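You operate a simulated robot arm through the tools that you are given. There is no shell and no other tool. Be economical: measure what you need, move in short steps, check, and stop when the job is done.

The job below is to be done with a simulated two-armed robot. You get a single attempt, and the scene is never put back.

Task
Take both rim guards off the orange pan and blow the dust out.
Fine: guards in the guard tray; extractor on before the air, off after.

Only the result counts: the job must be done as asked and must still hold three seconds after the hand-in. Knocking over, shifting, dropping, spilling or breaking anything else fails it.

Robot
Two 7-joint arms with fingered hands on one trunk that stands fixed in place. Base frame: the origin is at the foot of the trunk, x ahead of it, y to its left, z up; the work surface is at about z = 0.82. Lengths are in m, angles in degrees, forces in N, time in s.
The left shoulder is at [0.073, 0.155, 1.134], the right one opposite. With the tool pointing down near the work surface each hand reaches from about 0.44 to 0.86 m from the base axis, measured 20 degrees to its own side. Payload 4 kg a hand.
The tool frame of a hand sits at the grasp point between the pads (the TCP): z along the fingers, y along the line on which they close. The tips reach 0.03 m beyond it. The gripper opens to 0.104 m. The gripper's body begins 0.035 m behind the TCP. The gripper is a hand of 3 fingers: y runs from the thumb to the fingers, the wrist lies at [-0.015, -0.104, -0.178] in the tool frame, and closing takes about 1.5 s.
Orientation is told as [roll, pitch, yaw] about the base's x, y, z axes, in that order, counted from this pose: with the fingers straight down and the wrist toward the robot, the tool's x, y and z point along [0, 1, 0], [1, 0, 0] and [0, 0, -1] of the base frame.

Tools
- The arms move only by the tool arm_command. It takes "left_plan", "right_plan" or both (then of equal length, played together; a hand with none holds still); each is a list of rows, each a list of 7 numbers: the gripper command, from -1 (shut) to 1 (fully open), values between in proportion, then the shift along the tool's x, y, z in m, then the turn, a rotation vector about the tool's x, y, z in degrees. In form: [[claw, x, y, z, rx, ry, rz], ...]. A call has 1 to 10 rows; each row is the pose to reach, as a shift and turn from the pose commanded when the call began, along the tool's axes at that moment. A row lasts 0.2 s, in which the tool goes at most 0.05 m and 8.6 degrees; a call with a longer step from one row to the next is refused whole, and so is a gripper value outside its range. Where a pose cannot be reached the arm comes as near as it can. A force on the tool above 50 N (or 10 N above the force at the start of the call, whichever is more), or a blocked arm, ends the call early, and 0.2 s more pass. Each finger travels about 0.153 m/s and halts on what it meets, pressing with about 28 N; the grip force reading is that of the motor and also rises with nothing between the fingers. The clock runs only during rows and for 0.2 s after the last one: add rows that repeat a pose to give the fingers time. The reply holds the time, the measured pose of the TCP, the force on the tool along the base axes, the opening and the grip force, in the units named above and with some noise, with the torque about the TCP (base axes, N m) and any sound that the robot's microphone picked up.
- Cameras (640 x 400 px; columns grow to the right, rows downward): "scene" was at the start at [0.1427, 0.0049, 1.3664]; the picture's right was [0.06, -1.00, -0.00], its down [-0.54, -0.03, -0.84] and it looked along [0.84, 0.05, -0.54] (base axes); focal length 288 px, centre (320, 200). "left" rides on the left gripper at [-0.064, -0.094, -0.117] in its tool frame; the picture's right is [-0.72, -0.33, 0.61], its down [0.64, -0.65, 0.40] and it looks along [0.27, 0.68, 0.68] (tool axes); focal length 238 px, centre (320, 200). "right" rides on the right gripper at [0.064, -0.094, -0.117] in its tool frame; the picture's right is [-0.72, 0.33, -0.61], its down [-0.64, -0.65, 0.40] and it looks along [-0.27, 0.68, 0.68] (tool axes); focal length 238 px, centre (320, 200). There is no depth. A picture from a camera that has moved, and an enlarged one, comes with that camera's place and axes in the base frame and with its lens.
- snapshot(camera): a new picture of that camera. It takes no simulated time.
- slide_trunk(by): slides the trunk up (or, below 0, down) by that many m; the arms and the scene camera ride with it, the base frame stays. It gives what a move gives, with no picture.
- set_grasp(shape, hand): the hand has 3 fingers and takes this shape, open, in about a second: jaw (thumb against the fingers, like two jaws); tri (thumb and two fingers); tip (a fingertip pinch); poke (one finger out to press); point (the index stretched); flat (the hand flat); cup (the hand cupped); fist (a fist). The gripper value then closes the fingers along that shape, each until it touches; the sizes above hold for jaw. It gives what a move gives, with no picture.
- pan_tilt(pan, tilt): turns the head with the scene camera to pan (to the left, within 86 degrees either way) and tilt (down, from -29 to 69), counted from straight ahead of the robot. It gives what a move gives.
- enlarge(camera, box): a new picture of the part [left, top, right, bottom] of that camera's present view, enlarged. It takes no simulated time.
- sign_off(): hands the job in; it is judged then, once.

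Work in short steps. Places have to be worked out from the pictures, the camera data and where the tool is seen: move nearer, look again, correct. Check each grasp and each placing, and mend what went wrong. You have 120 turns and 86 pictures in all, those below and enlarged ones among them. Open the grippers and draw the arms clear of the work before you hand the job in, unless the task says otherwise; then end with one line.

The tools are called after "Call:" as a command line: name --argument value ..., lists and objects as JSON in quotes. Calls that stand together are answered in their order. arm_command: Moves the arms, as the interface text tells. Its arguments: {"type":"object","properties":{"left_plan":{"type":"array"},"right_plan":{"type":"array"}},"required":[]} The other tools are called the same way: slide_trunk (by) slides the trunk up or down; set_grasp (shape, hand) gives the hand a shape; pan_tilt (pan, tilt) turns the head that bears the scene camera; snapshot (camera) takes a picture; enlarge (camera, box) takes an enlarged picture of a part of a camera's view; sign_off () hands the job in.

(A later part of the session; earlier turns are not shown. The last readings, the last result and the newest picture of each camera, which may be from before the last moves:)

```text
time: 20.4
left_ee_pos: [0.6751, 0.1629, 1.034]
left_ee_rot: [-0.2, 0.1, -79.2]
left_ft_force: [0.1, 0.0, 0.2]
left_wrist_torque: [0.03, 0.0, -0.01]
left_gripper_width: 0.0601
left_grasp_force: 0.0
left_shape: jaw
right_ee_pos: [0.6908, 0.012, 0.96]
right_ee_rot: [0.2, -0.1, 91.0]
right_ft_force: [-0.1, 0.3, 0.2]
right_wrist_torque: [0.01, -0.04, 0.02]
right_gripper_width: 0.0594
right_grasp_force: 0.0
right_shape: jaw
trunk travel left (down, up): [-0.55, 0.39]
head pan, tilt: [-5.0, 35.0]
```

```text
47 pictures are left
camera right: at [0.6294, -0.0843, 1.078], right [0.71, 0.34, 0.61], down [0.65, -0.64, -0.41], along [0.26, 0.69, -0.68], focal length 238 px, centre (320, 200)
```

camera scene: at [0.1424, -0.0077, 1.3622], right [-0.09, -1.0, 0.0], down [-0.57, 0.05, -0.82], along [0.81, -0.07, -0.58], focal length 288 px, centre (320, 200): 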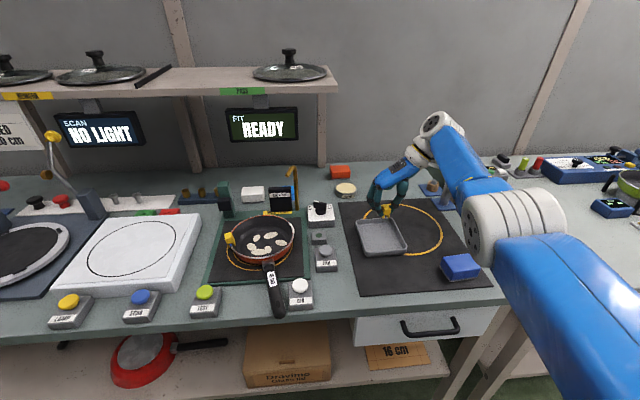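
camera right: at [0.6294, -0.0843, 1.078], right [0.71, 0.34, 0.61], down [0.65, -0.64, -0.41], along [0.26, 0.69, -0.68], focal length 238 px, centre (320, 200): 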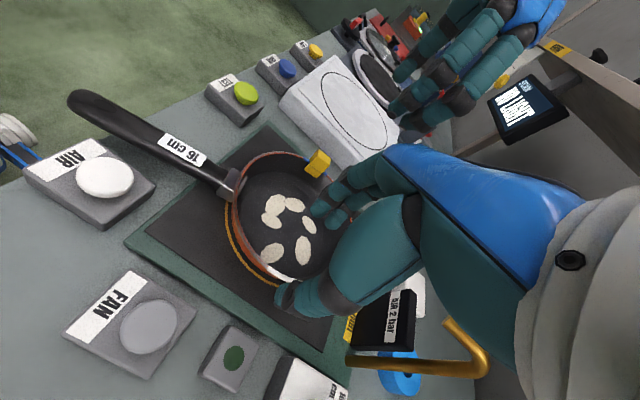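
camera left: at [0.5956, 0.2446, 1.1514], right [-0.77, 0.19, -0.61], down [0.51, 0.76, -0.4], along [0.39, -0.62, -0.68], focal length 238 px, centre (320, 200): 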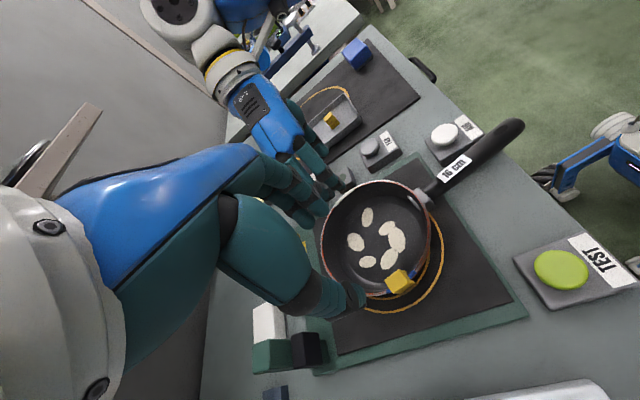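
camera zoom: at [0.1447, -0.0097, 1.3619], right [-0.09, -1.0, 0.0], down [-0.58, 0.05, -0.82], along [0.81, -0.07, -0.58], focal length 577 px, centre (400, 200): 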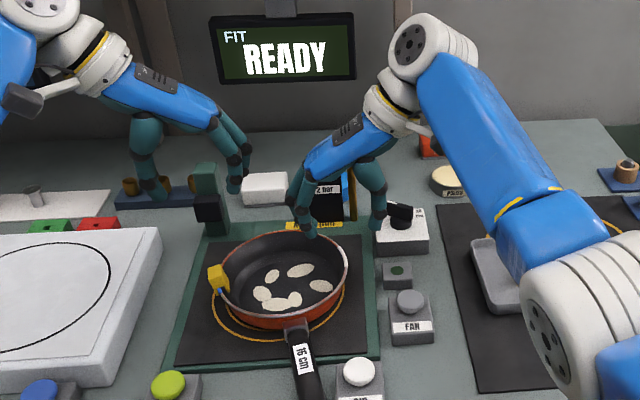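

Guard 2 is at (0.677, 0.1655) from two views. I'll lower the right hand first to straddle the rim.

Call:
arm_command --right_plan '[[0.15, 0, 0, 0.03, 0, 0, 0], [0.15, 0, 0, 0.055, 0, 0, 0], [0.15, 0, 0, 0.07, 0, 0, 0], [-0.2, 0, 0, 0.073, 0, 0, 0], [-0.3, 0, 0, 0.073, 0, 0, 0]]' --left_plan '[[0.15, 0, 0, 0.01, 0, 0, 0], [0.15, 0, 0, 0.03, 0, 0, 0], [0.15, 0, 0, 0.05, 0, 0, 0], [0.15, 0, 0, 0.06, 0, 0, 0], [0.15, 0, 0, 0.06, 0, 0, 0]]'

Call:
enlarge --camera "scene" --box '[220, 170, 340, 270]'

Call:
enlarge --camera "right" --box '[200, 120, 400, 320]'

```text
time: 21.6
left_ee_pos: [0.6733, 0.1673, 0.9718]
left_ee_rot: [0.0, -0.1, -79.0]
left_ft_force: [1.0, 0.0, 0.3]
left_wrist_torque: [0.03, 0.01, 0.04]
left_gripper_width: 0.0601
left_grasp_force: 0.2
left_shape: jaw
right_ee_pos: [0.6892, 0.014, 0.89]
right_ee_rot: [0.0, 0.0, 91.0]
right_ft_force: [-0.4, 0.2, -0.3]
right_wrist_torque: [0.02, 0.03, 0.01]
right_gripper_width: 0.0371
right_grasp_force: 0.0
right_shape: jaw
trunk travel left (down, up): [-0.55, 0.39]
head pan, tilt: [-5.0, 35.0]
```

```text
4.00 times, centred on (280, 220) of scene
camera zoom: at [0.1424, -0.0066, 1.3622], right [-0.09, -1.0, 0.0], down [-0.57, 0.05, -0.82], along [0.81, -0.07, -0.58], focal length 1154 px, centre (480, 120)
```

zoom: 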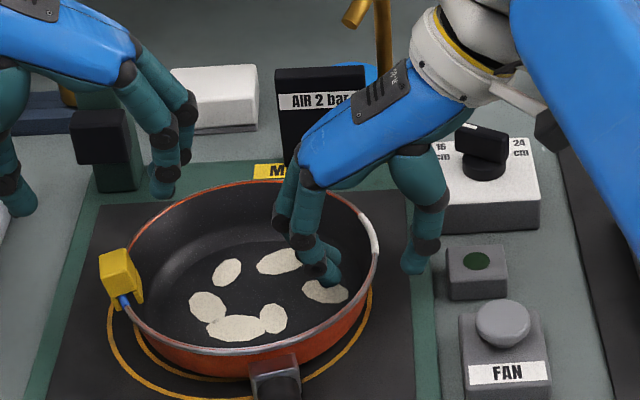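

```text
2.00 times, centred on (300, 220) of right
camera zoom: at [0.6262, -0.0811, 1.0074], right [0.71, 0.34, 0.61], down [0.65, -0.64, -0.4], along [0.26, 0.69, -0.68], focal length 477 px, centre (360, 160)
```

zoom: 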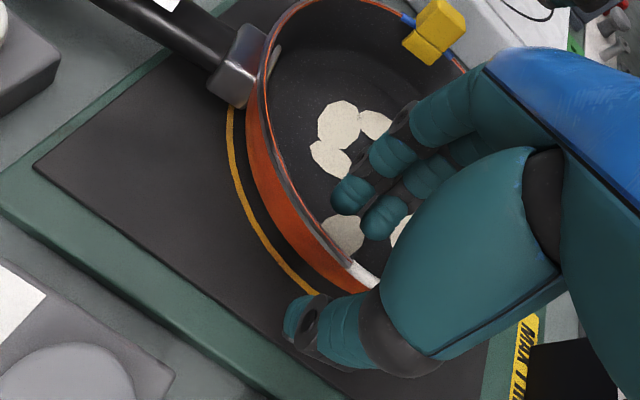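

Rim is nearly centred between thumb and fingers; I'll shift 2 mm outward and close to hold the pan.

Call:
arm_command --right_plan '[[-0.4, 0, -0.002, 0, 0, 0, 0], [-0.6, 0, -0.002, 0, 0, 0, 0], [-0.8, 0, -0.002, 0, 0, 0, 0], [-1, 0, -0.002, 0, 0, 0, 0], [-1, 0, -0.002, 0, 0, 0, 0]]'

Call:
enlarge --camera "scene" --box '[220, 170, 340, 270]'

Call:
enlarge --camera "right" --box '[200, 120, 400, 320]'

```text
time: 22.8
left_ee_pos: [0.674, 0.1671, 0.9729]
left_ee_rot: [-0.1, -0.1, -79.0]
left_ft_force: [-0.6, -0.7, 0.1]
left_wrist_torque: [-0.03, 0.01, 0.01]
left_gripper_width: 0.06
left_grasp_force: 0.1
left_shape: jaw
right_ee_pos: [0.6885, 0.012, 0.8899]
right_ee_rot: [-0.1, 0.0, 91.0]
right_ft_force: [-1.2, 2.2, 0.2]
right_wrist_torque: [0.28, 0.0, 0.03]
right_gripper_width: 0.0016
right_grasp_force: 27.9
right_shape: jaw
trunk travel left (down, up): [-0.55, 0.39]
head pan, tilt: [-5.0, 35.0]
```

```text
4.00 times, centred on (280, 220) of scene
camera zoom: at [0.1421, -0.0062, 1.3622], right [-0.09, -1.0, 0.0], down [-0.57, 0.05, -0.82], along [0.81, -0.07, -0.58], focal length 1154 px, centre (480, 120)
```

zoom: 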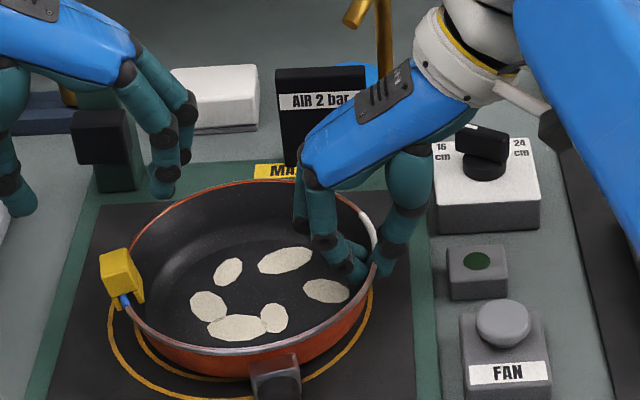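

```text
2.00 times, centred on (300, 220) of right
camera zoom: at [0.6259, -0.0829, 1.0075], right [0.71, 0.34, 0.61], down [0.65, -0.64, -0.4], along [0.26, 0.69, -0.68], focal length 477 px, centre (360, 160)
```

zoom: 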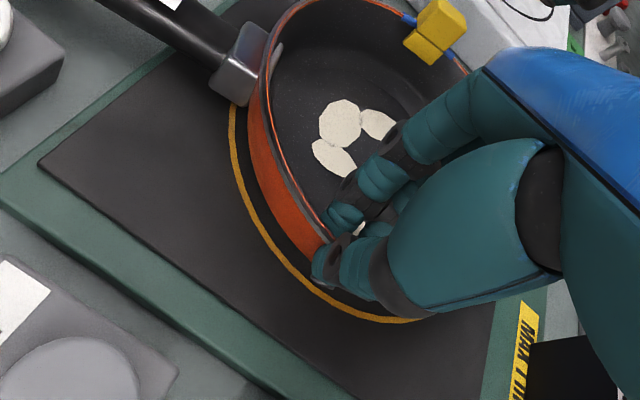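

Pan held by the rim (28 N), hardly moved. I'll lower the left hand to just above guard 2 and look.

Call:
arm_command --left_plan '[[0.15, 0.002, 0.001, 0.02, 0, 0, 0], [0.15, 0.003, 0.001, 0.04, 0, 0, 0]]'

Call:
enlarge --camera "left" --box '[240, 140, 440, 320]'

Call:
enlarge --camera "scene" --box '[210, 190, 270, 250]'

```text
time: 23.4
left_ee_pos: [0.6756, 0.1677, 0.9333]
left_ee_rot: [0.0, -0.2, -78.9]
left_ft_force: [-0.5, -0.3, -0.6]
left_wrist_torque: [-0.01, -0.01, 0.02]
left_gripper_width: 0.06
left_grasp_force: 0.1
left_shape: jaw
right_ee_pos: [0.6897, 0.0127, 0.8897]
right_ee_rot: [-0.1, 0.1, 90.9]
right_ft_force: [-0.7, 2.1, 1.1]
right_wrist_torque: [0.29, 0.0, -0.04]
right_gripper_width: 0.0018
right_grasp_force: 27.7
right_shape: jaw
trunk travel left (down, up): [-0.55, 0.39]
head pan, tilt: [-5.0, 35.0]
```

```text
2.22 times, centred on (340, 230) of left
camera zoom: at [0.5955, 0.2489, 1.0505], right [-0.77, 0.18, -0.61], down [0.5, 0.76, -0.41], along [0.39, -0.62, -0.68], focal length 530 px, centre (276, 133)
```

zoom: 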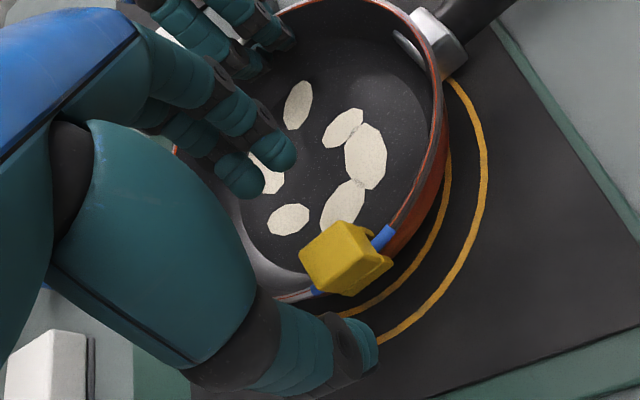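

```text
6.67 times, centred on (240, 220) of scene
camera zoom: at [0.1425, -0.0061, 1.3622], right [-0.09, -1.0, 0.0], down [-0.57, 0.05, -0.82], along [0.81, -0.07, -0.58], focal length 1923 px, centre (853, 67)
```

zoom: 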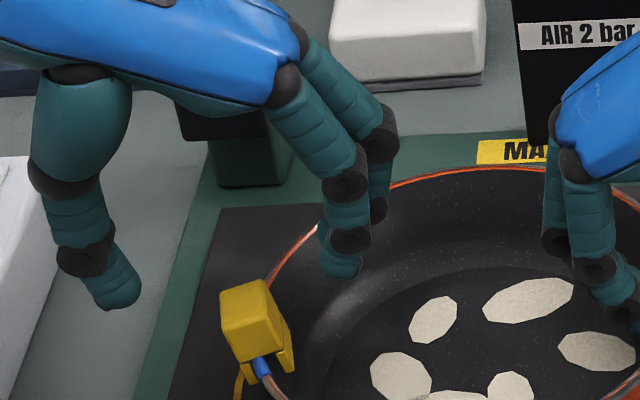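

Guard centre (0.677, 0.167) agrees in both views. I'll lower to TCP 0.899 and close part-way to check.

Call:
arm_command --left_plan '[[0.15, 0.001, 0.0005, 0.015, 0, 0, 0], [0.15, 0.0015, 0.0005, 0.034, 0, 0, 0], [-0.15, 0.0015, 0.0005, 0.034, 0, 0, 0], [-0.25, 0.0015, 0.0005, 0.034, 0, 0, 0]]'

Call:
enlarge --camera "left" --box '[260, 180, 420, 320]'

Call:
enlarge --camera "scene" --box '[210, 190, 270, 250]'

```text
time: 24.4
left_ee_pos: [0.6773, 0.1668, 0.8994]
left_ee_rot: [-0.1, -0.1, -79.0]
left_ft_force: [-0.5, -0.6, 0.4]
left_wrist_torque: [0.01, -0.02, 0.01]
left_gripper_width: 0.0394
left_grasp_force: 0.1
left_shape: jaw
right_ee_pos: [0.6875, 0.0126, 0.8891]
right_ee_rot: [-0.1, 0.1, 90.9]
right_ft_force: [-0.1, 1.8, -0.5]
right_wrist_torque: [0.3, 0.04, -0.04]
right_gripper_width: 0.0017
right_grasp_force: 28.3
right_shape: jaw
trunk travel left (down, up): [-0.55, 0.39]
head pan, tilt: [-5.0, 35.0]
```

```text
2.86 times, centred on (340, 250) of left
camera zoom: at [0.597, 0.2482, 1.0164], right [-0.77, 0.18, -0.61], down [0.5, 0.76, -0.41], along [0.39, -0.62, -0.68], focal length 681 px, centre (263, 57)
```

zoom: 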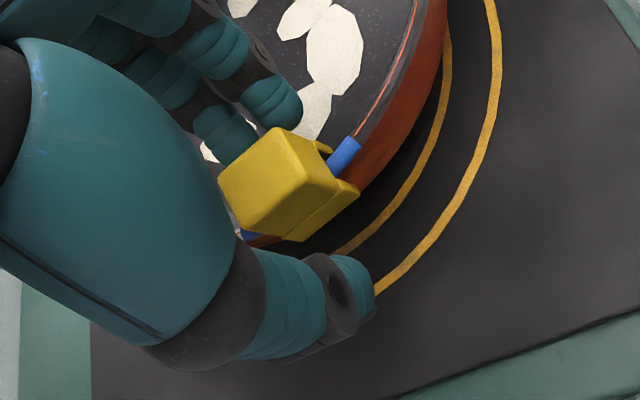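

```text
6.67 times, centred on (240, 220) of scene
camera zoom: at [0.1423, -0.0062, 1.3622], right [-0.09, -1.0, 0.0], down [-0.57, 0.05, -0.82], along [0.81, -0.07, -0.58], focal length 1923 px, centre (853, 67)
```

zoom: 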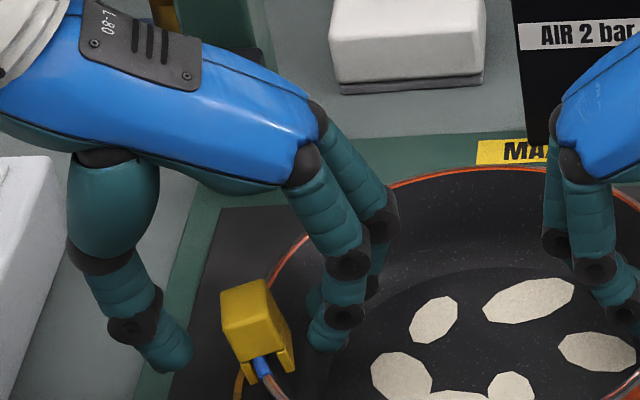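

The guard is ~2–3 mm nearer the inside fingers; I'll shift by 2 mm and close.

Call:
arm_command --left_plan '[[-0.25, 0, 0.002, 0, 0, 0, 0], [-0.4, 0, 0.002, 0, 0, 0, 0], [-0.6, 0, 0.002, 0, 0, 0, 0], [-0.8, 0, 0.002, 0, 0, 0, 0], [-1, 0, 0.002, 0, 0, 0, 0], [-1, 0, 0.002, 0, 0, 0, 0]]'

Call:
enlarge --camera "left" --box '[260, 180, 420, 320]'

```text
time: 25.8
left_ee_pos: [0.6786, 0.1643, 0.9001]
left_ee_rot: [0.0, -0.2, -79.0]
left_ft_force: [-0.1, -1.3, -0.9]
left_wrist_torque: [-0.14, -0.02, -0.01]
left_gripper_width: 0.0112
left_grasp_force: 28.0
left_shape: jaw
right_ee_pos: [0.6894, 0.012, 0.8899]
right_ee_rot: [0.0, -0.1, 91.0]
right_ft_force: [-0.6, 0.8, -0.3]
right_wrist_torque: [0.3, 0.01, 0.0]
right_gripper_width: 0.0017
right_grasp_force: 28.4
right_shape: jaw
trunk travel left (down, up): [-0.55, 0.39]
head pan, tilt: [-5.0, 35.0]
```

```text
2.86 times, centred on (340, 250) of left
camera zoom: at [0.5977, 0.2459, 1.0166], right [-0.77, 0.18, -0.61], down [0.5, 0.76, -0.41], along [0.39, -0.62, -0.68], focal length 681 px, centre (263, 57)
```

zoom: 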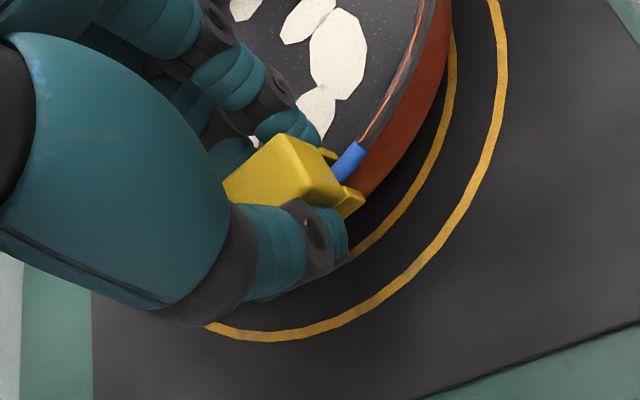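

Guard 2 is gripped. I'll lift straight up slowly while the right hand holds the pan.

Call:
arm_command --left_plan '[[-1, 0, 0, -0.003, 0, 0, 0], [-1, 0, 0, -0.006, 0, 0, 0], [-1, 0, 0, -0.009, 0, 0, 0], [-1, 0, 0, -0.012, 0, 0, 0], [-1, 0, 0, -0.016, 0, 0, 0], [-1, 0, 0, -0.02, 0, 0, 0], [-1, 0, 0, -0.026, 0, 0, 0], [-1, 0, 0, -0.034, 0, 0, 0], [-1, 0, 0, -0.044, 0, 0, 0]]'

Call:
enlarge --camera "scene" --box '[210, 180, 330, 280]'

```text
time: 27.8
left_ee_pos: [0.6778, 0.1639, 0.9445]
left_ee_rot: [0.1, -0.1, -79.0]
left_ft_force: [0.0, 0.1, -0.2]
left_wrist_torque: [-0.03, 0.05, 0.0]
left_gripper_width: 0.0115
left_grasp_force: 27.5
left_shape: jaw
right_ee_pos: [0.6878, 0.0115, 0.8908]
right_ee_rot: [0.0, 0.0, 91.0]
right_ft_force: [0.0, -0.2, 0.8]
right_wrist_torque: [0.21, 0.0, -0.06]
right_gripper_width: 0.0017
right_grasp_force: 27.7
right_shape: jaw
trunk travel left (down, up): [-0.55, 0.39]
head pan, tilt: [-5.0, 35.0]
```

```text
4.00 times, centred on (270, 230) of scene
camera zoom: at [0.1421, -0.007, 1.3622], right [-0.09, -1.0, 0.0], down [-0.57, 0.05, -0.82], along [0.81, -0.07, -0.58], focal length 1154 px, centre (520, 80)
```

zoom: 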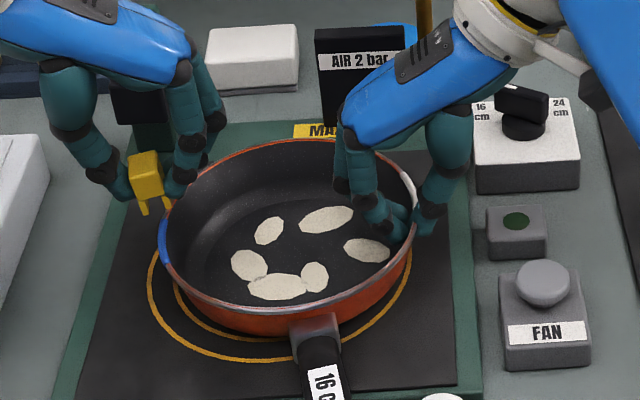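

Guard 2 is off and the pan stayed put. Now the left goes up while the right turns the pan back −8.5° about its centre, with a 3 mm recentring.

Call:
arm_command --left_plan '[[-1, 0, 0, -0.02, 0, 0, 0], [-1, 0, 0, -0.04, 0, 0, 0], [-1, 0, 0, -0.06, 0, 0, 0], [-1, 0, 0, -0.07, 0, 0, 0], [-1, 0, 0, -0.07, 0, 0, 0]]' --right_plan '[[-1, 0.003, 0.001, 0, 0, 0, 2.1], [-1, 0.006, 0.002, 0, 0, 0, 4.2], [-1, 0.009, 0.003, 0, 0, 0, 6.4], [-1, 0.013, 0.0045, 0, 0, 0, 8.5], [-1, 0.013, 0.0045, 0, 0, 0, 8.5]]'

Call:
enlarge --camera "scene" --box '[210, 190, 330, 290]'

```text
time: 29.0
left_ee_pos: [0.6785, 0.1637, 1.016]
left_ee_rot: [0.0, 0.1, -79.0]
left_ft_force: [1.1, 0.3, 0.2]
left_wrist_torque: [0.01, -0.01, 0.01]
left_gripper_width: 0.0115
left_grasp_force: 27.6
left_shape: jaw
right_ee_pos: [0.6743, 0.0151, 0.8895]
right_ee_rot: [0.0, 0.0, 82.6]
right_ft_force: [-1.1, -1.7, 1.0]
right_wrist_torque: [0.2, -0.08, 0.06]
right_gripper_width: 0.0018
right_grasp_force: 28.0
right_shape: jaw
trunk travel left (down, up): [-0.55, 0.39]
head pan, tilt: [-5.0, 35.0]
```

```text
4.00 times, centred on (270, 240) of scene
camera zoom: at [0.1421, -0.0077, 1.3622], right [-0.09, -1.0, 0.0], down [-0.57, 0.05, -0.82], along [0.81, -0.07, -0.58], focal length 1154 px, centre (520, 40)
```

zoom: 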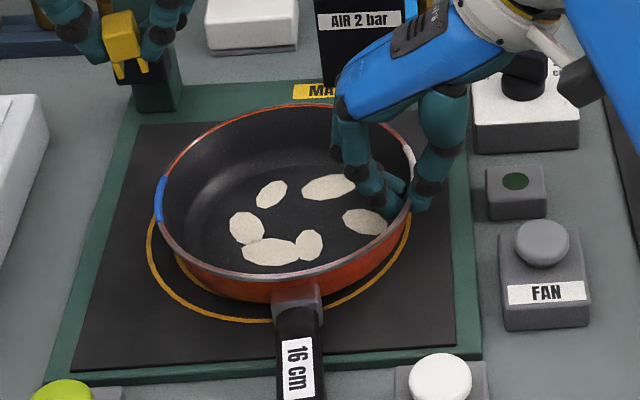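

Rotation is nearly restored (~3° remaining). I'll zoom to compare the pan's base with the painted rings.

Call:
enlarge --camera "scene" --box '[240, 215, 320, 275]'

Call:
snapshot --camera "left"

```text
6.67 times, centred on (280, 245) of scene
camera zoom: at [0.1421, -0.0077, 1.3622], right [-0.09, -1.0, 0.0], down [-0.57, 0.05, -0.82], along [0.81, -0.07, -0.58], focal length 1923 px, centre (587, -100)
```

zoom: 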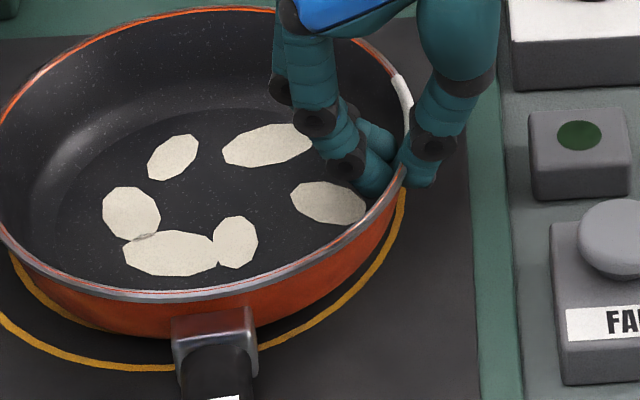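

```text
34 pictures are left
camera left: at [0.598, 0.2453, 1.1319], right [-0.77, 0.18, -0.61], down [0.5, 0.76, -0.4], along [0.39, -0.62, -0.68], focal length 238 px, centre (320, 200)
```

left: 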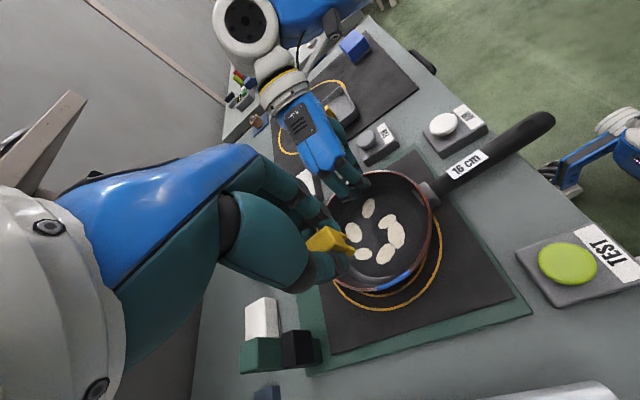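

The inner ring peeks out by ~4 mm at front-left, so I'll turn a further −3.5° and nudge ~3 mm to front-left.

Call:
arm_command --right_plan '[[-1, 0.0036, 0.0016, 0, 0, 0, 1.8], [-1, 0.0072, 0.0031, 0, 0, 0, 3.5], [-1, 0.0072, 0.0031, 0, 0, 0, 3.5]]'

Call:
enlarge --camera "scene" --box '[220, 190, 340, 290]'

```text
time: 29.8
left_ee_pos: [0.6788, 0.1644, 1.0148]
left_ee_rot: [0.0, -0.1, -79.0]
left_ft_force: [0.0, -0.3, -0.1]
left_wrist_torque: [0.0, 0.01, -0.01]
left_gripper_width: 0.0113
left_grasp_force: 28.2
left_shape: jaw
right_ee_pos: [0.6682, 0.0184, 0.8895]
right_ee_rot: [0.0, 0.0, 79.0]
right_ft_force: [-0.6, -3.1, 1.5]
right_wrist_torque: [0.2, -0.03, 0.04]
right_gripper_width: 0.0013
right_grasp_force: 28.3
right_shape: jaw
trunk travel left (down, up): [-0.55, 0.39]
head pan, tilt: [-5.0, 35.0]
```

```text
4.00 times, centred on (280, 240) of scene
camera zoom: at [0.1419, -0.0077, 1.3622], right [-0.09, -1.0, 0.0], down [-0.57, 0.05, -0.82], along [0.81, -0.07, -0.58], focal length 1154 px, centre (480, 40)
```

zoom: 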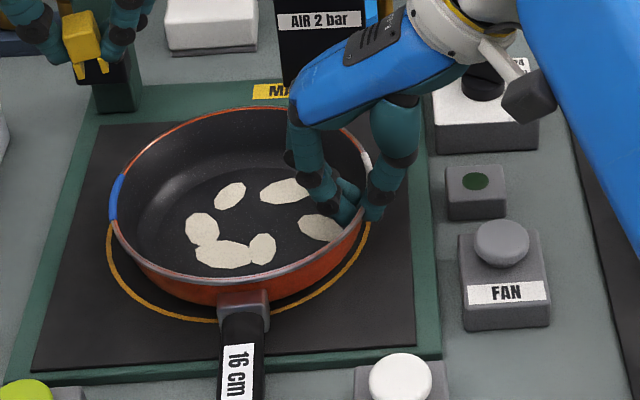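

The pan now matches its starting pose to within ~2 mm and the inner ring is covered. I'll release gently, lift the right hand and draw it back to the right.

Call:
arm_command --right_plan '[[-0.6, 0, 0, 0, 0, 0, 0], [-0.4, 0, 0, 0, 0, 0, 0], [-0.4, 0, 0, -0.03, 0, 0, 0], [-0.4, 0, 0, -0.07, 0, 0, 0], [-0.4, 0, -0.01, -0.11, 0, 0, 0], [-0.4, 0.02, -0.045, -0.13, 0, 0, 0], [-0.4, 0.045, -0.085, -0.14, 0, 0, 0], [-0.4, 0.07, -0.125, -0.15, 0, 0, 0], [-0.4, 0.095, -0.165, -0.15, 0, 0, 0], [-0.4, 0.12, -0.205, -0.15, 0, 0, 0]]'

Call:
enlarge --camera "scene" --box '[200, 150, 440, 330]'

```text
time: 32.0
left_ee_pos: [0.6764, 0.162, 1.0165]
left_ee_rot: [0.0, 0.1, -79.0]
left_ft_force: [1.2, -0.2, -0.4]
left_wrist_torque: [-0.01, -0.01, -0.02]
left_gripper_width: 0.0116
left_grasp_force: 28.7
left_shape: jaw
right_ee_pos: [0.5097, -0.1627, 1.0394]
right_ee_rot: [-0.2, 0.0, 79.1]
right_ft_force: [-0.2, 0.5, 0.3]
right_wrist_torque: [0.04, -0.02, 0.0]
right_gripper_width: 0.0309
right_grasp_force: 0.1
right_shape: jaw
trunk travel left (down, up): [-0.55, 0.39]
head pan, tilt: [-5.0, 35.0]
```

```text
2.22 times, centred on (320, 240) of scene
camera zoom: at [0.1401, -0.0107, 1.3625], right [-0.09, -1.0, 0.0], down [-0.57, 0.05, -0.82], along [0.81, -0.07, -0.58], focal length 641 px, centre (320, 111)
```

zoom: 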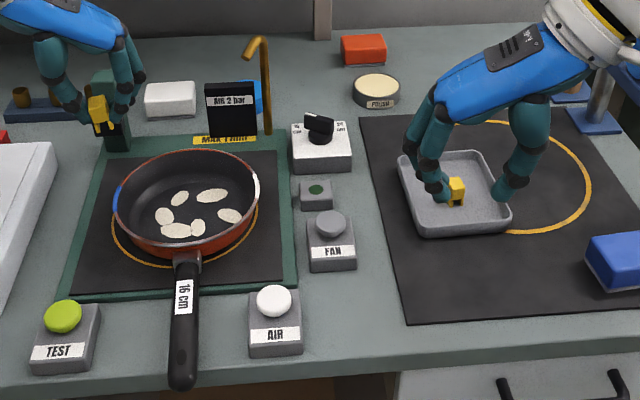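

Pan is free, seated on its ring. Now clear the right hand further right/back, then bring guard 2 with the left hand over to the tray's near half.

Call:
arm_command --right_plan '[[-0.4, 0, -0.037, -0.01, 0, 0, 0], [-0.4, 0, -0.075, -0.02, 0, 0, 0], [-0.4, -0.001, -0.112, -0.03, 0, 0, 0], [-0.4, -0.002, -0.15, -0.04, 0, 0, 0], [-0.4, -0.002, -0.187, -0.05, 0, 0, 0], [-0.4, -0.003, -0.223, -0.05, 0, 0, 0]]'

Call:
arm_command --left_plan '[[-1, -0.008, 0.037, 0, 0, 0, 1], [-1, -0.017, 0.074, 0, 0, 0, 2], [-1, -0.025, 0.111, 0, 0, 0, 3], [-1, -0.033, 0.148, 0, 0, 0, 4], [-1, -0.042, 0.185, 0, 0, 0, 5], [-1, -0.05, 0.222, 0, 0, 0, 6], [-1, -0.059, 0.259, 0, 0, 0, 7], [-1, -0.067, 0.296, 0, 0, 0, 8], [-1, -0.075, 0.333, 0.01, 0, 0, 9.5], [-1, -0.0836, 0.369, 0.03, 0, 0, 11]]'

Call:
enlarge --camera "left" --box '[220, 100, 480, 360]'

Call:
snapshot --camera "scene"

```text
time: 33.4
left_ee_pos: [0.6771, 0.1616, 1.0159]
left_ee_rot: [0.0, 0.1, -79.0]
left_ft_force: [-0.4, -0.1, -0.2]
left_wrist_torque: [-0.01, 0.0, 0.0]
left_gripper_width: 0.0114
left_grasp_force: 27.8
left_shape: jaw
right_ee_pos: [0.4715, -0.3831, 1.0862]
right_ee_rot: [-0.1, -0.3, 79.1]
right_ft_force: [-0.1, -0.3, -0.2]
right_wrist_torque: [0.0, -0.02, -0.02]
right_gripper_width: 0.0307
right_grasp_force: 0.1
right_shape: jaw
trunk travel left (down, up): [-0.55, 0.39]
head pan, tilt: [-5.0, 35.0]
```

```text
time: 35.6
left_ee_pos: [0.6461, -0.1913, 0.9816]
left_ee_rot: [0.0, 0.0, -89.3]
left_ft_force: [-0.1, -0.6, -0.6]
left_wrist_torque: [-0.01, 0.01, 0.0]
left_gripper_width: 0.0115
left_grasp_force: 28.3
left_shape: jaw
left hand out of reach, approached as far as the arm can: row 9, 10
right_ee_pos: [0.4737, -0.3803, 1.0855]
right_ee_rot: [0.0, -0.1, 79.0]
right_ft_force: [0.1, 0.2, -0.1]
right_wrist_torque: [-0.03, 0.0, 0.03]
right_gripper_width: 0.0309
right_grasp_force: 0.1
right_shape: jaw
trunk travel left (down, up): [-0.55, 0.39]
head pan, tilt: [-5.0, 35.0]
```

```text
1.54 times, centred on (350, 230) of left
camera zoom: at [0.582, -0.0969, 1.0982], right [-0.72, 0.32, -0.61], down [0.63, 0.66, -0.4], along [0.28, -0.68, -0.68], focal length 367 px, centre (274, 154)
```

zoom: 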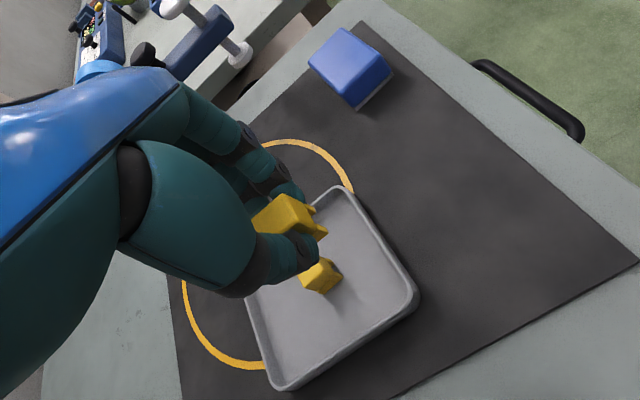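

```text
30 pictures are left
camera scene: at [0.1421, -0.0118, 1.3622], right [-0.09, -1.0, 0.0], down [-0.57, 0.05, -0.82], along [0.81, -0.07, -0.58], focal length 288 px, centre (320, 200)
```

scene: 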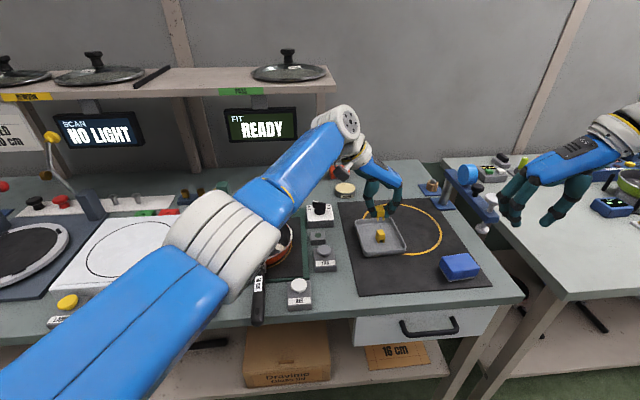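

At this yaw the left arm stops at (0.646, −0.191). I'll raise slightly and turn the hand back toward yaw 0, which draws its wrist nearer, then place guard 2 beside guard 1 on the tray's left half.

Call:
arm_command --left_plan '[[-1, 0, 0, -0.02, 0, 0, -8.5], [-1, 0, 0, -0.03, 0, 0, -17], [-1, 0, 0, -0.03, 0, 0, -25.5], [-1, 0, 0, -0.03, 0, 0, -34], [-1, 0, 0, -0.03, 0, 0, -42.5], [-1, 0, 0, -0.03, 0, 0, -51], [-1, 0, 0, -0.03, 0, 0, -59.5], [-1, 0, 0, -0.03, 0, 0, -68], [-1, 0, 0, -0.03, 0, 0, -76.5], [-1, 0, 0, -0.03, 0, 0, -85]]'

```text
time: 37.8
left_ee_pos: [0.6445, -0.1898, 1.0129]
left_ee_rot: [0.2, 0.0, -4.8]
left_ft_force: [0.0, 0.5, 0.3]
left_wrist_torque: [0.01, -0.03, 0.04]
left_gripper_width: 0.0116
left_grasp_force: 28.3
left_shape: jaw
right_ee_pos: [0.4719, -0.3813, 1.0861]
right_ee_rot: [0.0, -0.1, 78.8]
right_ft_force: [-0.7, 0.0, -0.6]
right_wrist_torque: [0.0, 0.01, 0.02]
right_gripper_width: 0.0309
right_grasp_force: 0.0
right_shape: jaw
trunk travel left (down, up): [-0.55, 0.39]
head pan, tilt: [-5.0, 35.0]
```

Now move to (0.705, −0.187) and down to z≈0.93, then look.

Call:
arm_command --left_plan '[[-1, 0.004, 0.03, 0.01, 0, 0, -2], [-1, 0.008, 0.06, 0.03, 0, 0, -4.8], [-1, 0.008, 0.06, 0.06, 0, 0, -4.8], [-1, 0.008, 0.06, 0.083, 0, 0, -4.8]]'

Call:
enlarge --camera "left" --box '[220, 140, 460, 340]'

Call:
enlarge --camera "scene" --box '[340, 170, 430, 270]'

```text
time: 38.8
left_ee_pos: [0.7145, -0.1793, 0.9294]
left_ee_rot: [0.0, -0.1, 0.5]
left_ft_force: [0.3, 0.8, -0.7]
left_wrist_torque: [0.0, 0.02, 0.02]
left_gripper_width: 0.0117
left_grasp_force: 28.6
left_shape: jaw
right_ee_pos: [0.4735, -0.3796, 1.0867]
right_ee_rot: [0.0, -0.1, 79.0]
right_ft_force: [0.1, -0.3, -1.3]
right_wrist_torque: [0.04, 0.01, 0.01]
right_gripper_width: 0.0309
right_grasp_force: 0.1
right_shape: jaw
trunk travel left (down, up): [-0.55, 0.39]
head pan, tilt: [-5.0, 35.0]
```

```text
2.00 times, centred on (340, 240) of left
camera zoom: at [0.6211, -0.2442, 1.0462], right [-0.32, -0.72, -0.61], down [-0.66, 0.63, -0.41], along [0.68, 0.28, -0.68], focal length 477 px, centre (280, 120)
```

zoom: 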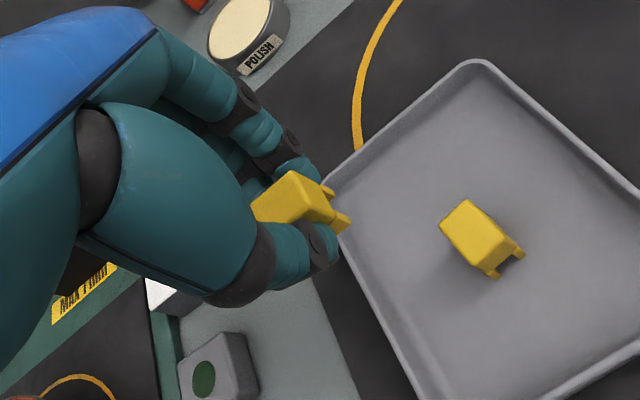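

```text
4.00 times, centred on (385, 220) of scene
camera zoom: at [0.1423, -0.0108, 1.3622], right [-0.09, -1.0, 0.0], down [-0.57, 0.05, -0.82], along [0.81, -0.07, -0.58], focal length 1154 px, centre (60, 120)
```

zoom: 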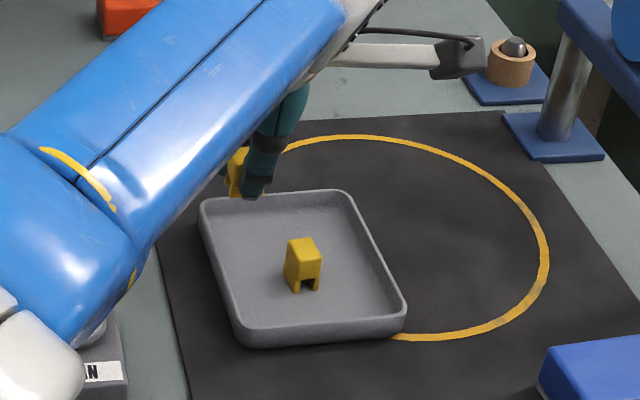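

Tray's left wall (inner) is at y≈−0.174, guard 1 at (0.696, −0.219). I'll set guard 2 at (0.722, −0.195) and lower.

Call:
arm_command --left_plan '[[-1, -0.016, 0.0075, 0.01, 0, 0, 0], [-1, -0.016, 0.0075, 0.03, 0, 0, 0], [-1, -0.016, 0.0075, 0.045, 0, 0, 0], [-1, -0.016, 0.0075, 0.055, 0, 0, 0]]'

Call:
enlarge --camera "left" --box '[260, 140, 440, 320]'

```text
time: 39.8
left_ee_pos: [0.7048, -0.182, 0.8839]
left_ee_rot: [0.1, -0.3, 0.4]
left_ft_force: [0.2, 0.6, 0.0]
left_wrist_torque: [0.03, 0.01, 0.01]
left_gripper_width: 0.0116
left_grasp_force: 28.1
left_shape: jaw
left hand out of reach, approached as far as the arm can: row 1, 2, 3, 4
right_ee_pos: [0.4725, -0.3806, 1.0861]
right_ee_rot: [0.0, -0.1, 79.0]
right_ft_force: [0.2, 0.4, -0.1]
right_wrist_torque: [-0.01, -0.01, -0.01]
right_gripper_width: 0.031
right_grasp_force: 0.0
right_shape: jaw
trunk travel left (down, up): [-0.55, 0.39]
head pan, tilt: [-5.0, 35.0]
```

```text
2.22 times, centred on (350, 230) of left
camera zoom: at [0.6111, -0.246, 1.0003], right [-0.32, -0.72, -0.62], down [-0.66, 0.64, -0.41], along [0.68, 0.28, -0.68], focal length 530 px, centre (253, 133)
```

zoom: 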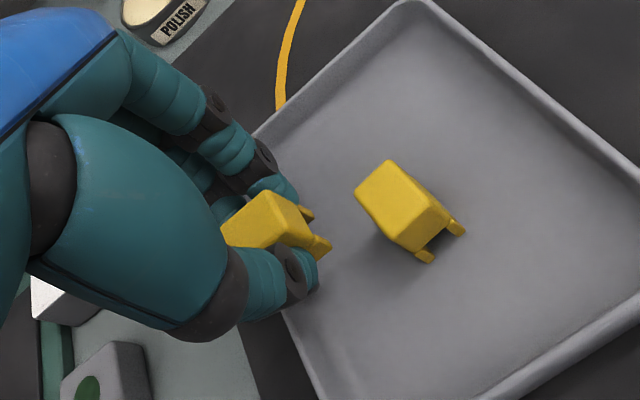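

Reach falls short by ~1.5 cm down low. I'll lift the hand and lower the trunk 8 cm to gain reach.

Call:
arm_command --left_plan '[[-1, -0.002, -0.005, -0.04, 0, 0, 0], [-1, -0.002, -0.005, -0.08, 0, 0, 0], [-1, -0.002, -0.005, -0.12, 0, 0, 0]]'

Call:
slide_trunk --by -0.08

```text
time: 40.6
left_ee_pos: [0.6917, -0.1922, 1.0039]
left_ee_rot: [0.1, 0.0, -0.3]
left_ft_force: [-0.2, 0.2, -0.1]
left_wrist_torque: [0.0, 0.03, -0.01]
left_gripper_width: 0.0116
left_grasp_force: 28.0
left_shape: jaw
right_ee_pos: [0.4722, -0.3813, 1.0863]
right_ee_rot: [0.0, -0.2, 79.0]
right_ft_force: [0.0, -0.4, -0.3]
right_wrist_torque: [-0.01, 0.03, 0.0]
right_gripper_width: 0.031
right_grasp_force: 0.1
right_shape: jaw
trunk travel left (down, up): [-0.55, 0.39]
head pan, tilt: [-5.0, 35.0]
```

```text
time: 41.8
left_ee_pos: [0.6917, -0.1916, 0.9225]
left_ee_rot: [0.0, 0.0, -0.1]
left_ft_force: [-1.7, -0.5, -0.4]
left_wrist_torque: [-0.02, -0.04, 0.01]
left_gripper_width: 0.0115
left_grasp_force: 27.9
left_shape: jaw
right_ee_pos: [0.4725, -0.3801, 1.0063]
right_ee_rot: [0.0, 0.0, 79.1]
right_ft_force: [0.1, 0.2, 0.6]
right_wrist_torque: [0.01, 0.01, 0.02]
right_gripper_width: 0.031
right_grasp_force: 0.0
right_shape: jaw
trunk travel left (down, up): [-0.47, 0.47]
head pan, tilt: [-5.0, 35.0]
```

Now move to (0.722, −0.195) and lower to z≈0.88.

Call:
arm_command --left_plan '[[-1, -0.003, 0.015, 0.005, 0, 0, 0], [-1, -0.003, 0.03, 0.015, 0, 0, 0], [-1, -0.003, 0.03, 0.03, 0, 0, 0], [-1, -0.003, 0.03, 0.042, 0, 0, 0]]'

Call:
enlarge --camera "left" --box '[260, 140, 440, 320]'

Call:
enlarge --camera "scene" --box '[200, 100, 460, 280]'

```text
time: 42.8
left_ee_pos: [0.7094, -0.1872, 0.8851]
left_ee_rot: [0.1, 0.0, -0.3]
left_ft_force: [0.2, -0.2, -0.4]
left_wrist_torque: [0.0, 0.04, 0.03]
left_gripper_width: 0.0114
left_grasp_force: 28.0
left_shape: jaw
left hand out of reach, approached as far as the arm can: row 1, 2, 3, 4
right_ee_pos: [0.4721, -0.3808, 1.0054]
right_ee_rot: [0.0, -0.1, 79.1]
right_ft_force: [0.0, -0.1, -0.4]
right_wrist_torque: [0.01, -0.01, 0.0]
right_gripper_width: 0.0309
right_grasp_force: 0.0
right_shape: jaw
trunk travel left (down, up): [-0.47, 0.47]
head pan, tilt: [-5.0, 35.0]
```

```text
2.22 times, centred on (350, 230) of left
camera zoom: at [0.6154, -0.2497, 1.003], right [-0.33, -0.72, -0.61], down [-0.65, 0.64, -0.4], along [0.68, 0.27, -0.68], focal length 530 px, centre (253, 133)
```

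zoom: 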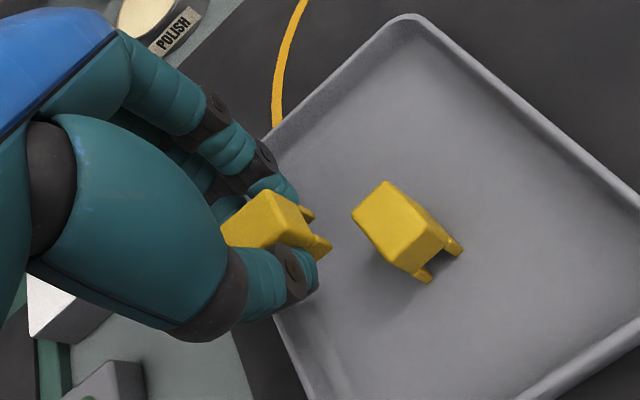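

```text
2.22 times, centred on (330, 190) of scene
camera zoom: at [0.141, -0.0115, 1.2823], right [-0.09, -1.0, 0.0], down [-0.57, 0.05, -0.82], along [0.81, -0.07, -0.58], focal length 641 px, centre (298, 222)
```

zoom: 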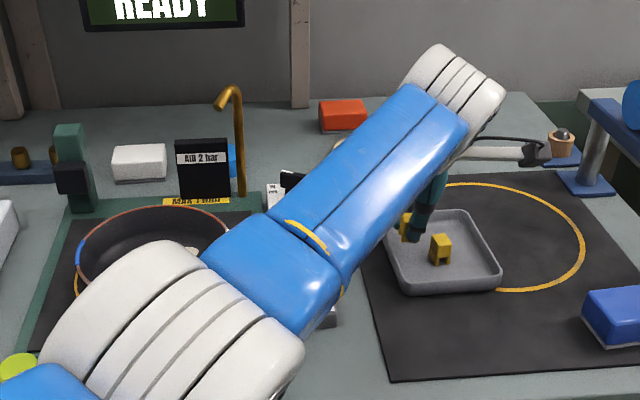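

Close. I'll aim for (0.698, −0.194), where the fingers clear both guard 1 and the wall, and check the reading.

Call:
arm_command --left_plan '[[-1, -0.003, -0.006, 0, 0, 0, 0], [-1, -0.006, -0.011, 0.002, 0, 0, 0]]'

```text
time: 43.4
left_ee_pos: [0.6987, -0.1923, 0.8851]
left_ee_rot: [0.0, 0.1, -0.1]
left_ft_force: [0.0, 0.2, 0.3]
left_wrist_torque: [0.01, 0.0, 0.0]
left_gripper_width: 0.0114
left_grasp_force: 28.1
left_shape: jaw
right_ee_pos: [0.4715, -0.3809, 1.0059]
right_ee_rot: [0.0, -0.2, 79.0]
right_ft_force: [0.6, 0.4, 0.4]
right_wrist_torque: [-0.01, -0.01, 0.02]
right_gripper_width: 0.0308
right_grasp_force: 0.0
right_shape: jaw
trunk travel left (down, up): [-0.47, 0.47]
head pan, tilt: [-5.0, 35.0]
```

Call:
arm_command --left_plan '[[-1, -0.001, 0, 0.005, 0, 0, 0], [-1, -0.001, 0, 0.01, 0, 0, 0], [-1, -0.001, 0, 0.014, 0, 0, 0]]'

Call:
enlarge --camera "left" --box '[260, 140, 440, 320]'

```text
time: 44.2
left_ee_pos: [0.7025, -0.1911, 0.8707]
left_ee_rot: [-0.1, -0.1, 0.1]
left_ft_force: [0.2, -0.2, -0.2]
left_wrist_torque: [-0.02, -0.02, 0.04]
left_gripper_width: 0.0113
left_grasp_force: 28.1
left_shape: jaw
right_ee_pos: [0.4729, -0.3806, 1.0076]
right_ee_rot: [0.0, -0.1, 79.0]
right_ft_force: [0.6, -0.4, 0.2]
right_wrist_torque: [0.05, -0.01, -0.04]
right_gripper_width: 0.0307
right_grasp_force: 0.0
right_shape: jaw
trunk travel left (down, up): [-0.47, 0.47]
head pan, tilt: [-5.0, 35.0]
```

```text
2.22 times, centred on (350, 230) of left
camera zoom: at [0.6076, -0.2531, 0.9883], right [-0.32, -0.72, -0.61], down [-0.65, 0.64, -0.41], along [0.68, 0.27, -0.68], focal length 530 px, centre (253, 133)
```

zoom: 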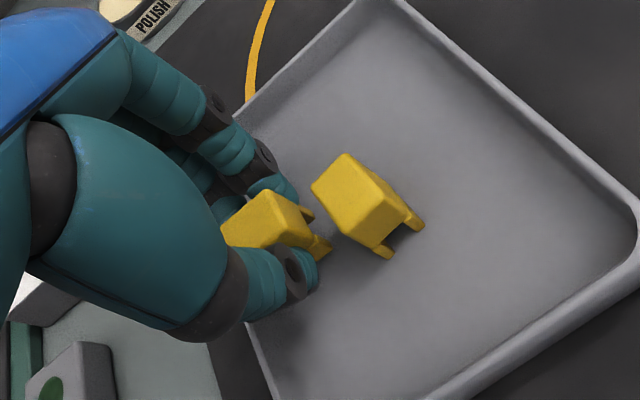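

Good spacing; lowering the last ~8 mm to contact.

Call:
arm_command --left_plan '[[-1, 0, -0.001, 0.003, 0, 0, 0], [-1, 0, -0.001, 0.005, 0, 0, 0], [-1, 0, -0.001, 0.007, 0, 0, 0], [-1, 0, -0.001, 0.0085, 0, 0, 0]]'

Call:
enlarge --camera "left" --box '[260, 140, 440, 320]'

```text
time: 45.2
left_ee_pos: [0.701, -0.1874, 0.8616]
left_ee_rot: [0.3, -0.5, 0.2]
left_ft_force: [2.5, -3.4, 15.3]
left_wrist_torque: [-0.06, -0.03, 0.01]
left_gripper_width: 0.0126
left_grasp_force: 27.5
left_shape: jaw
right_ee_pos: [0.4698, -0.3812, 1.0064]
right_ee_rot: [-0.1, -0.2, 78.9]
right_ft_force: [-0.1, 0.4, -0.6]
right_wrist_torque: [-0.01, -0.04, 0.04]
right_gripper_width: 0.0307
right_grasp_force: 0.0
right_shape: jaw
trunk travel left (down, up): [-0.47, 0.47]
head pan, tilt: [-5.0, 35.0]
```

```text
2.22 times, centred on (350, 230) of left
camera zoom: at [0.6055, -0.2511, 0.9785], right [-0.32, -0.72, -0.62], down [-0.65, 0.64, -0.41], along [0.69, 0.27, -0.67], focal length 530 px, centre (253, 133)
```

zoom: 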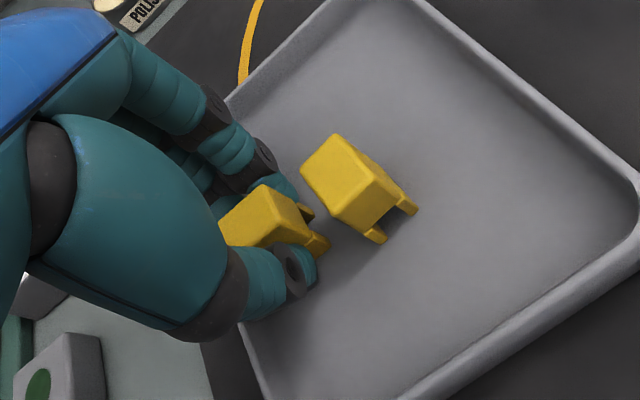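

Contact (15 N). I'll ease up 1.5 mm, open slightly and lift straight out.

Call:
arm_command --left_plan '[[-1, 0, 0, -0.0015, 0, 0, 0], [-0.75, 0, 0, -0.0015, 0, 0, 0], [-0.6, 0, 0, -0.0015, 0, 0, 0], [-0.55, 0, 0, -0.003, 0, 0, 0], [-0.5, 0, 0, -0.015, 0, 0, 0], [-0.5, 0, 0, -0.035, 0, 0, 0], [-0.5, 0, 0, -0.075, 0, 0, 0], [-0.5, 0, 0, -0.12, 0, 0, 0]]'

Call:
snapshot --camera "left"

```text
time: 47.0
left_ee_pos: [0.7051, -0.1807, 0.9741]
left_ee_rot: [0.2, 0.5, 1.1]
left_ft_force: [0.3, -0.2, -0.8]
left_wrist_torque: [0.01, 0.0, 0.0]
left_gripper_width: 0.0259
left_grasp_force: 0.1
left_shape: jaw
right_ee_pos: [0.4713, -0.3804, 1.0073]
right_ee_rot: [-0.1, -0.1, 79.0]
right_ft_force: [-0.6, 0.4, 0.0]
right_wrist_torque: [-0.03, 0.04, 0.0]
right_gripper_width: 0.0307
right_grasp_force: 0.0
right_shape: jaw
trunk travel left (down, up): [-0.47, 0.47]
head pan, tilt: [-5.0, 35.0]
```

```text
22 pictures are left
camera left: at [0.6144, -0.2457, 1.0914], right [-0.32, -0.72, -0.61], down [-0.67, 0.63, -0.39], along [0.67, 0.28, -0.68], focal length 238 px, centre (320, 200)
```

left: 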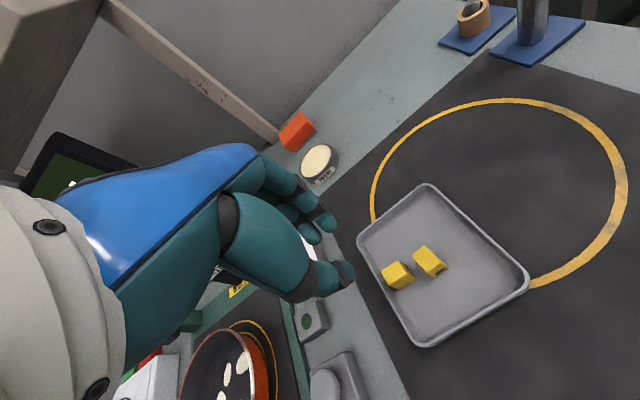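

Both guards lie in the tray. I'll raise the trunk again and draw the left arm back over to its side.

Call:
slide_trunk --by 0.08

Call:
arm_command --left_plan '[[-0.5, 0.02, -0.02, -0.03, 0, 0, 0], [-0.5, 0.06, -0.04, -0.05, 0, 0, 0], [-0.5, 0.1, -0.065, -0.06, 0, 0, 0], [-0.5, 0.14, -0.09, -0.07, 0, 0, 0], [-0.5, 0.18, -0.115, -0.08, 0, 0, 0], [-0.5, 0.22, -0.14, -0.09, 0, 0, 0], [-0.5, 0.26, -0.165, -0.1, 0, 0, 0], [-0.5, 0.3, -0.19, -0.11, 0, 0, 0], [-0.5, 0.34, -0.215, -0.12, 0, 0, 0], [-0.5, 0.38, -0.23, -0.13, 0, 0, 0]]'

Call:
snapshot --camera "scene"

Call:
enlarge --camera "scene" --box '[200, 180, 420, 330]'

```text
time: 48.1
left_ee_pos: [0.7068, -0.1814, 1.0595]
left_ee_rot: [-0.2, 0.3, 1.1]
left_ft_force: [0.0, -0.7, -0.2]
left_wrist_torque: [-0.04, -0.01, 0.0]
left_gripper_width: 0.0256
left_grasp_force: 0.1
left_shape: jaw
right_ee_pos: [0.4734, -0.3816, 1.0861]
right_ee_rot: [0.0, -0.1, 79.0]
right_ft_force: [0.3, 0.3, 0.1]
right_wrist_torque: [0.0, 0.01, 0.0]
right_gripper_width: 0.0307
right_grasp_force: 0.1
right_shape: jaw
trunk travel left (down, up): [-0.55, 0.39]
head pan, tilt: [-5.0, 35.0]
```

```text
time: 50.5
left_ee_pos: [0.494, 0.3107, 1.1524]
left_ee_rot: [0.6, 4.7, 7.7]
left_ft_force: [-0.1, -0.3, -1.1]
left_wrist_torque: [0.01, -0.02, -0.03]
left_gripper_width: 0.0258
left_grasp_force: 0.2
left_shape: jaw
left hand out of reach, approached as far as the arm can: row 5, 6, 7, 8, 9, 10
right_ee_pos: [0.4724, -0.3797, 1.0871]
right_ee_rot: [-0.1, 0.0, 79.0]
right_ft_force: [0.5, 0.1, -0.1]
right_wrist_torque: [-0.01, 0.0, -0.01]
right_gripper_width: 0.0307
right_grasp_force: 0.0
right_shape: jaw
trunk travel left (down, up): [-0.55, 0.39]
head pan, tilt: [-5.0, 35.0]
stopped in row 10 (left hand): the arm was blocked; the commanded pose is now the measured one
```

```text
21 pictures are left
camera scene: at [0.1426, -0.0085, 1.3621], right [-0.09, -1.0, 0.0], down [-0.57, 0.05, -0.82], along [0.81, -0.07, -0.58], focal length 288 px, centre (320, 200)
```

scene: 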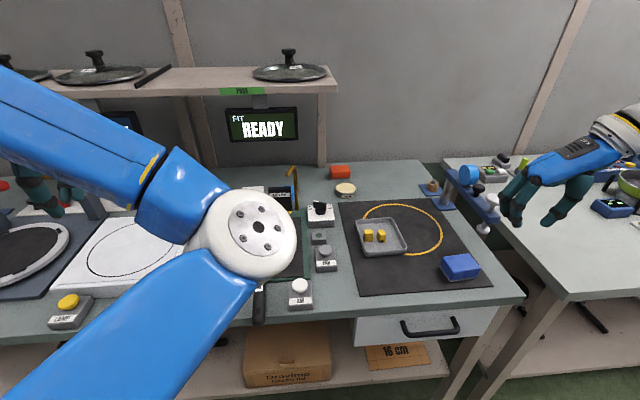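

```text
2.67 times, centred on (310, 255) of scene
camera zoom: at [0.1426, -0.0085, 1.3621], right [-0.09, -1.0, 0.0], down [-0.57, 0.05, -0.82], along [0.81, -0.07, -0.58], focal length 769 px, centre (347, 53)
```

zoom: 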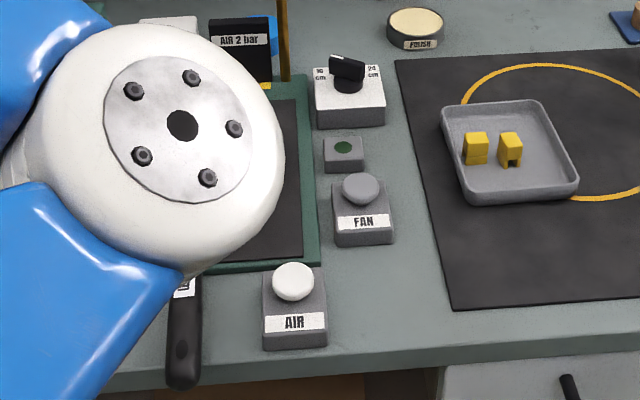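

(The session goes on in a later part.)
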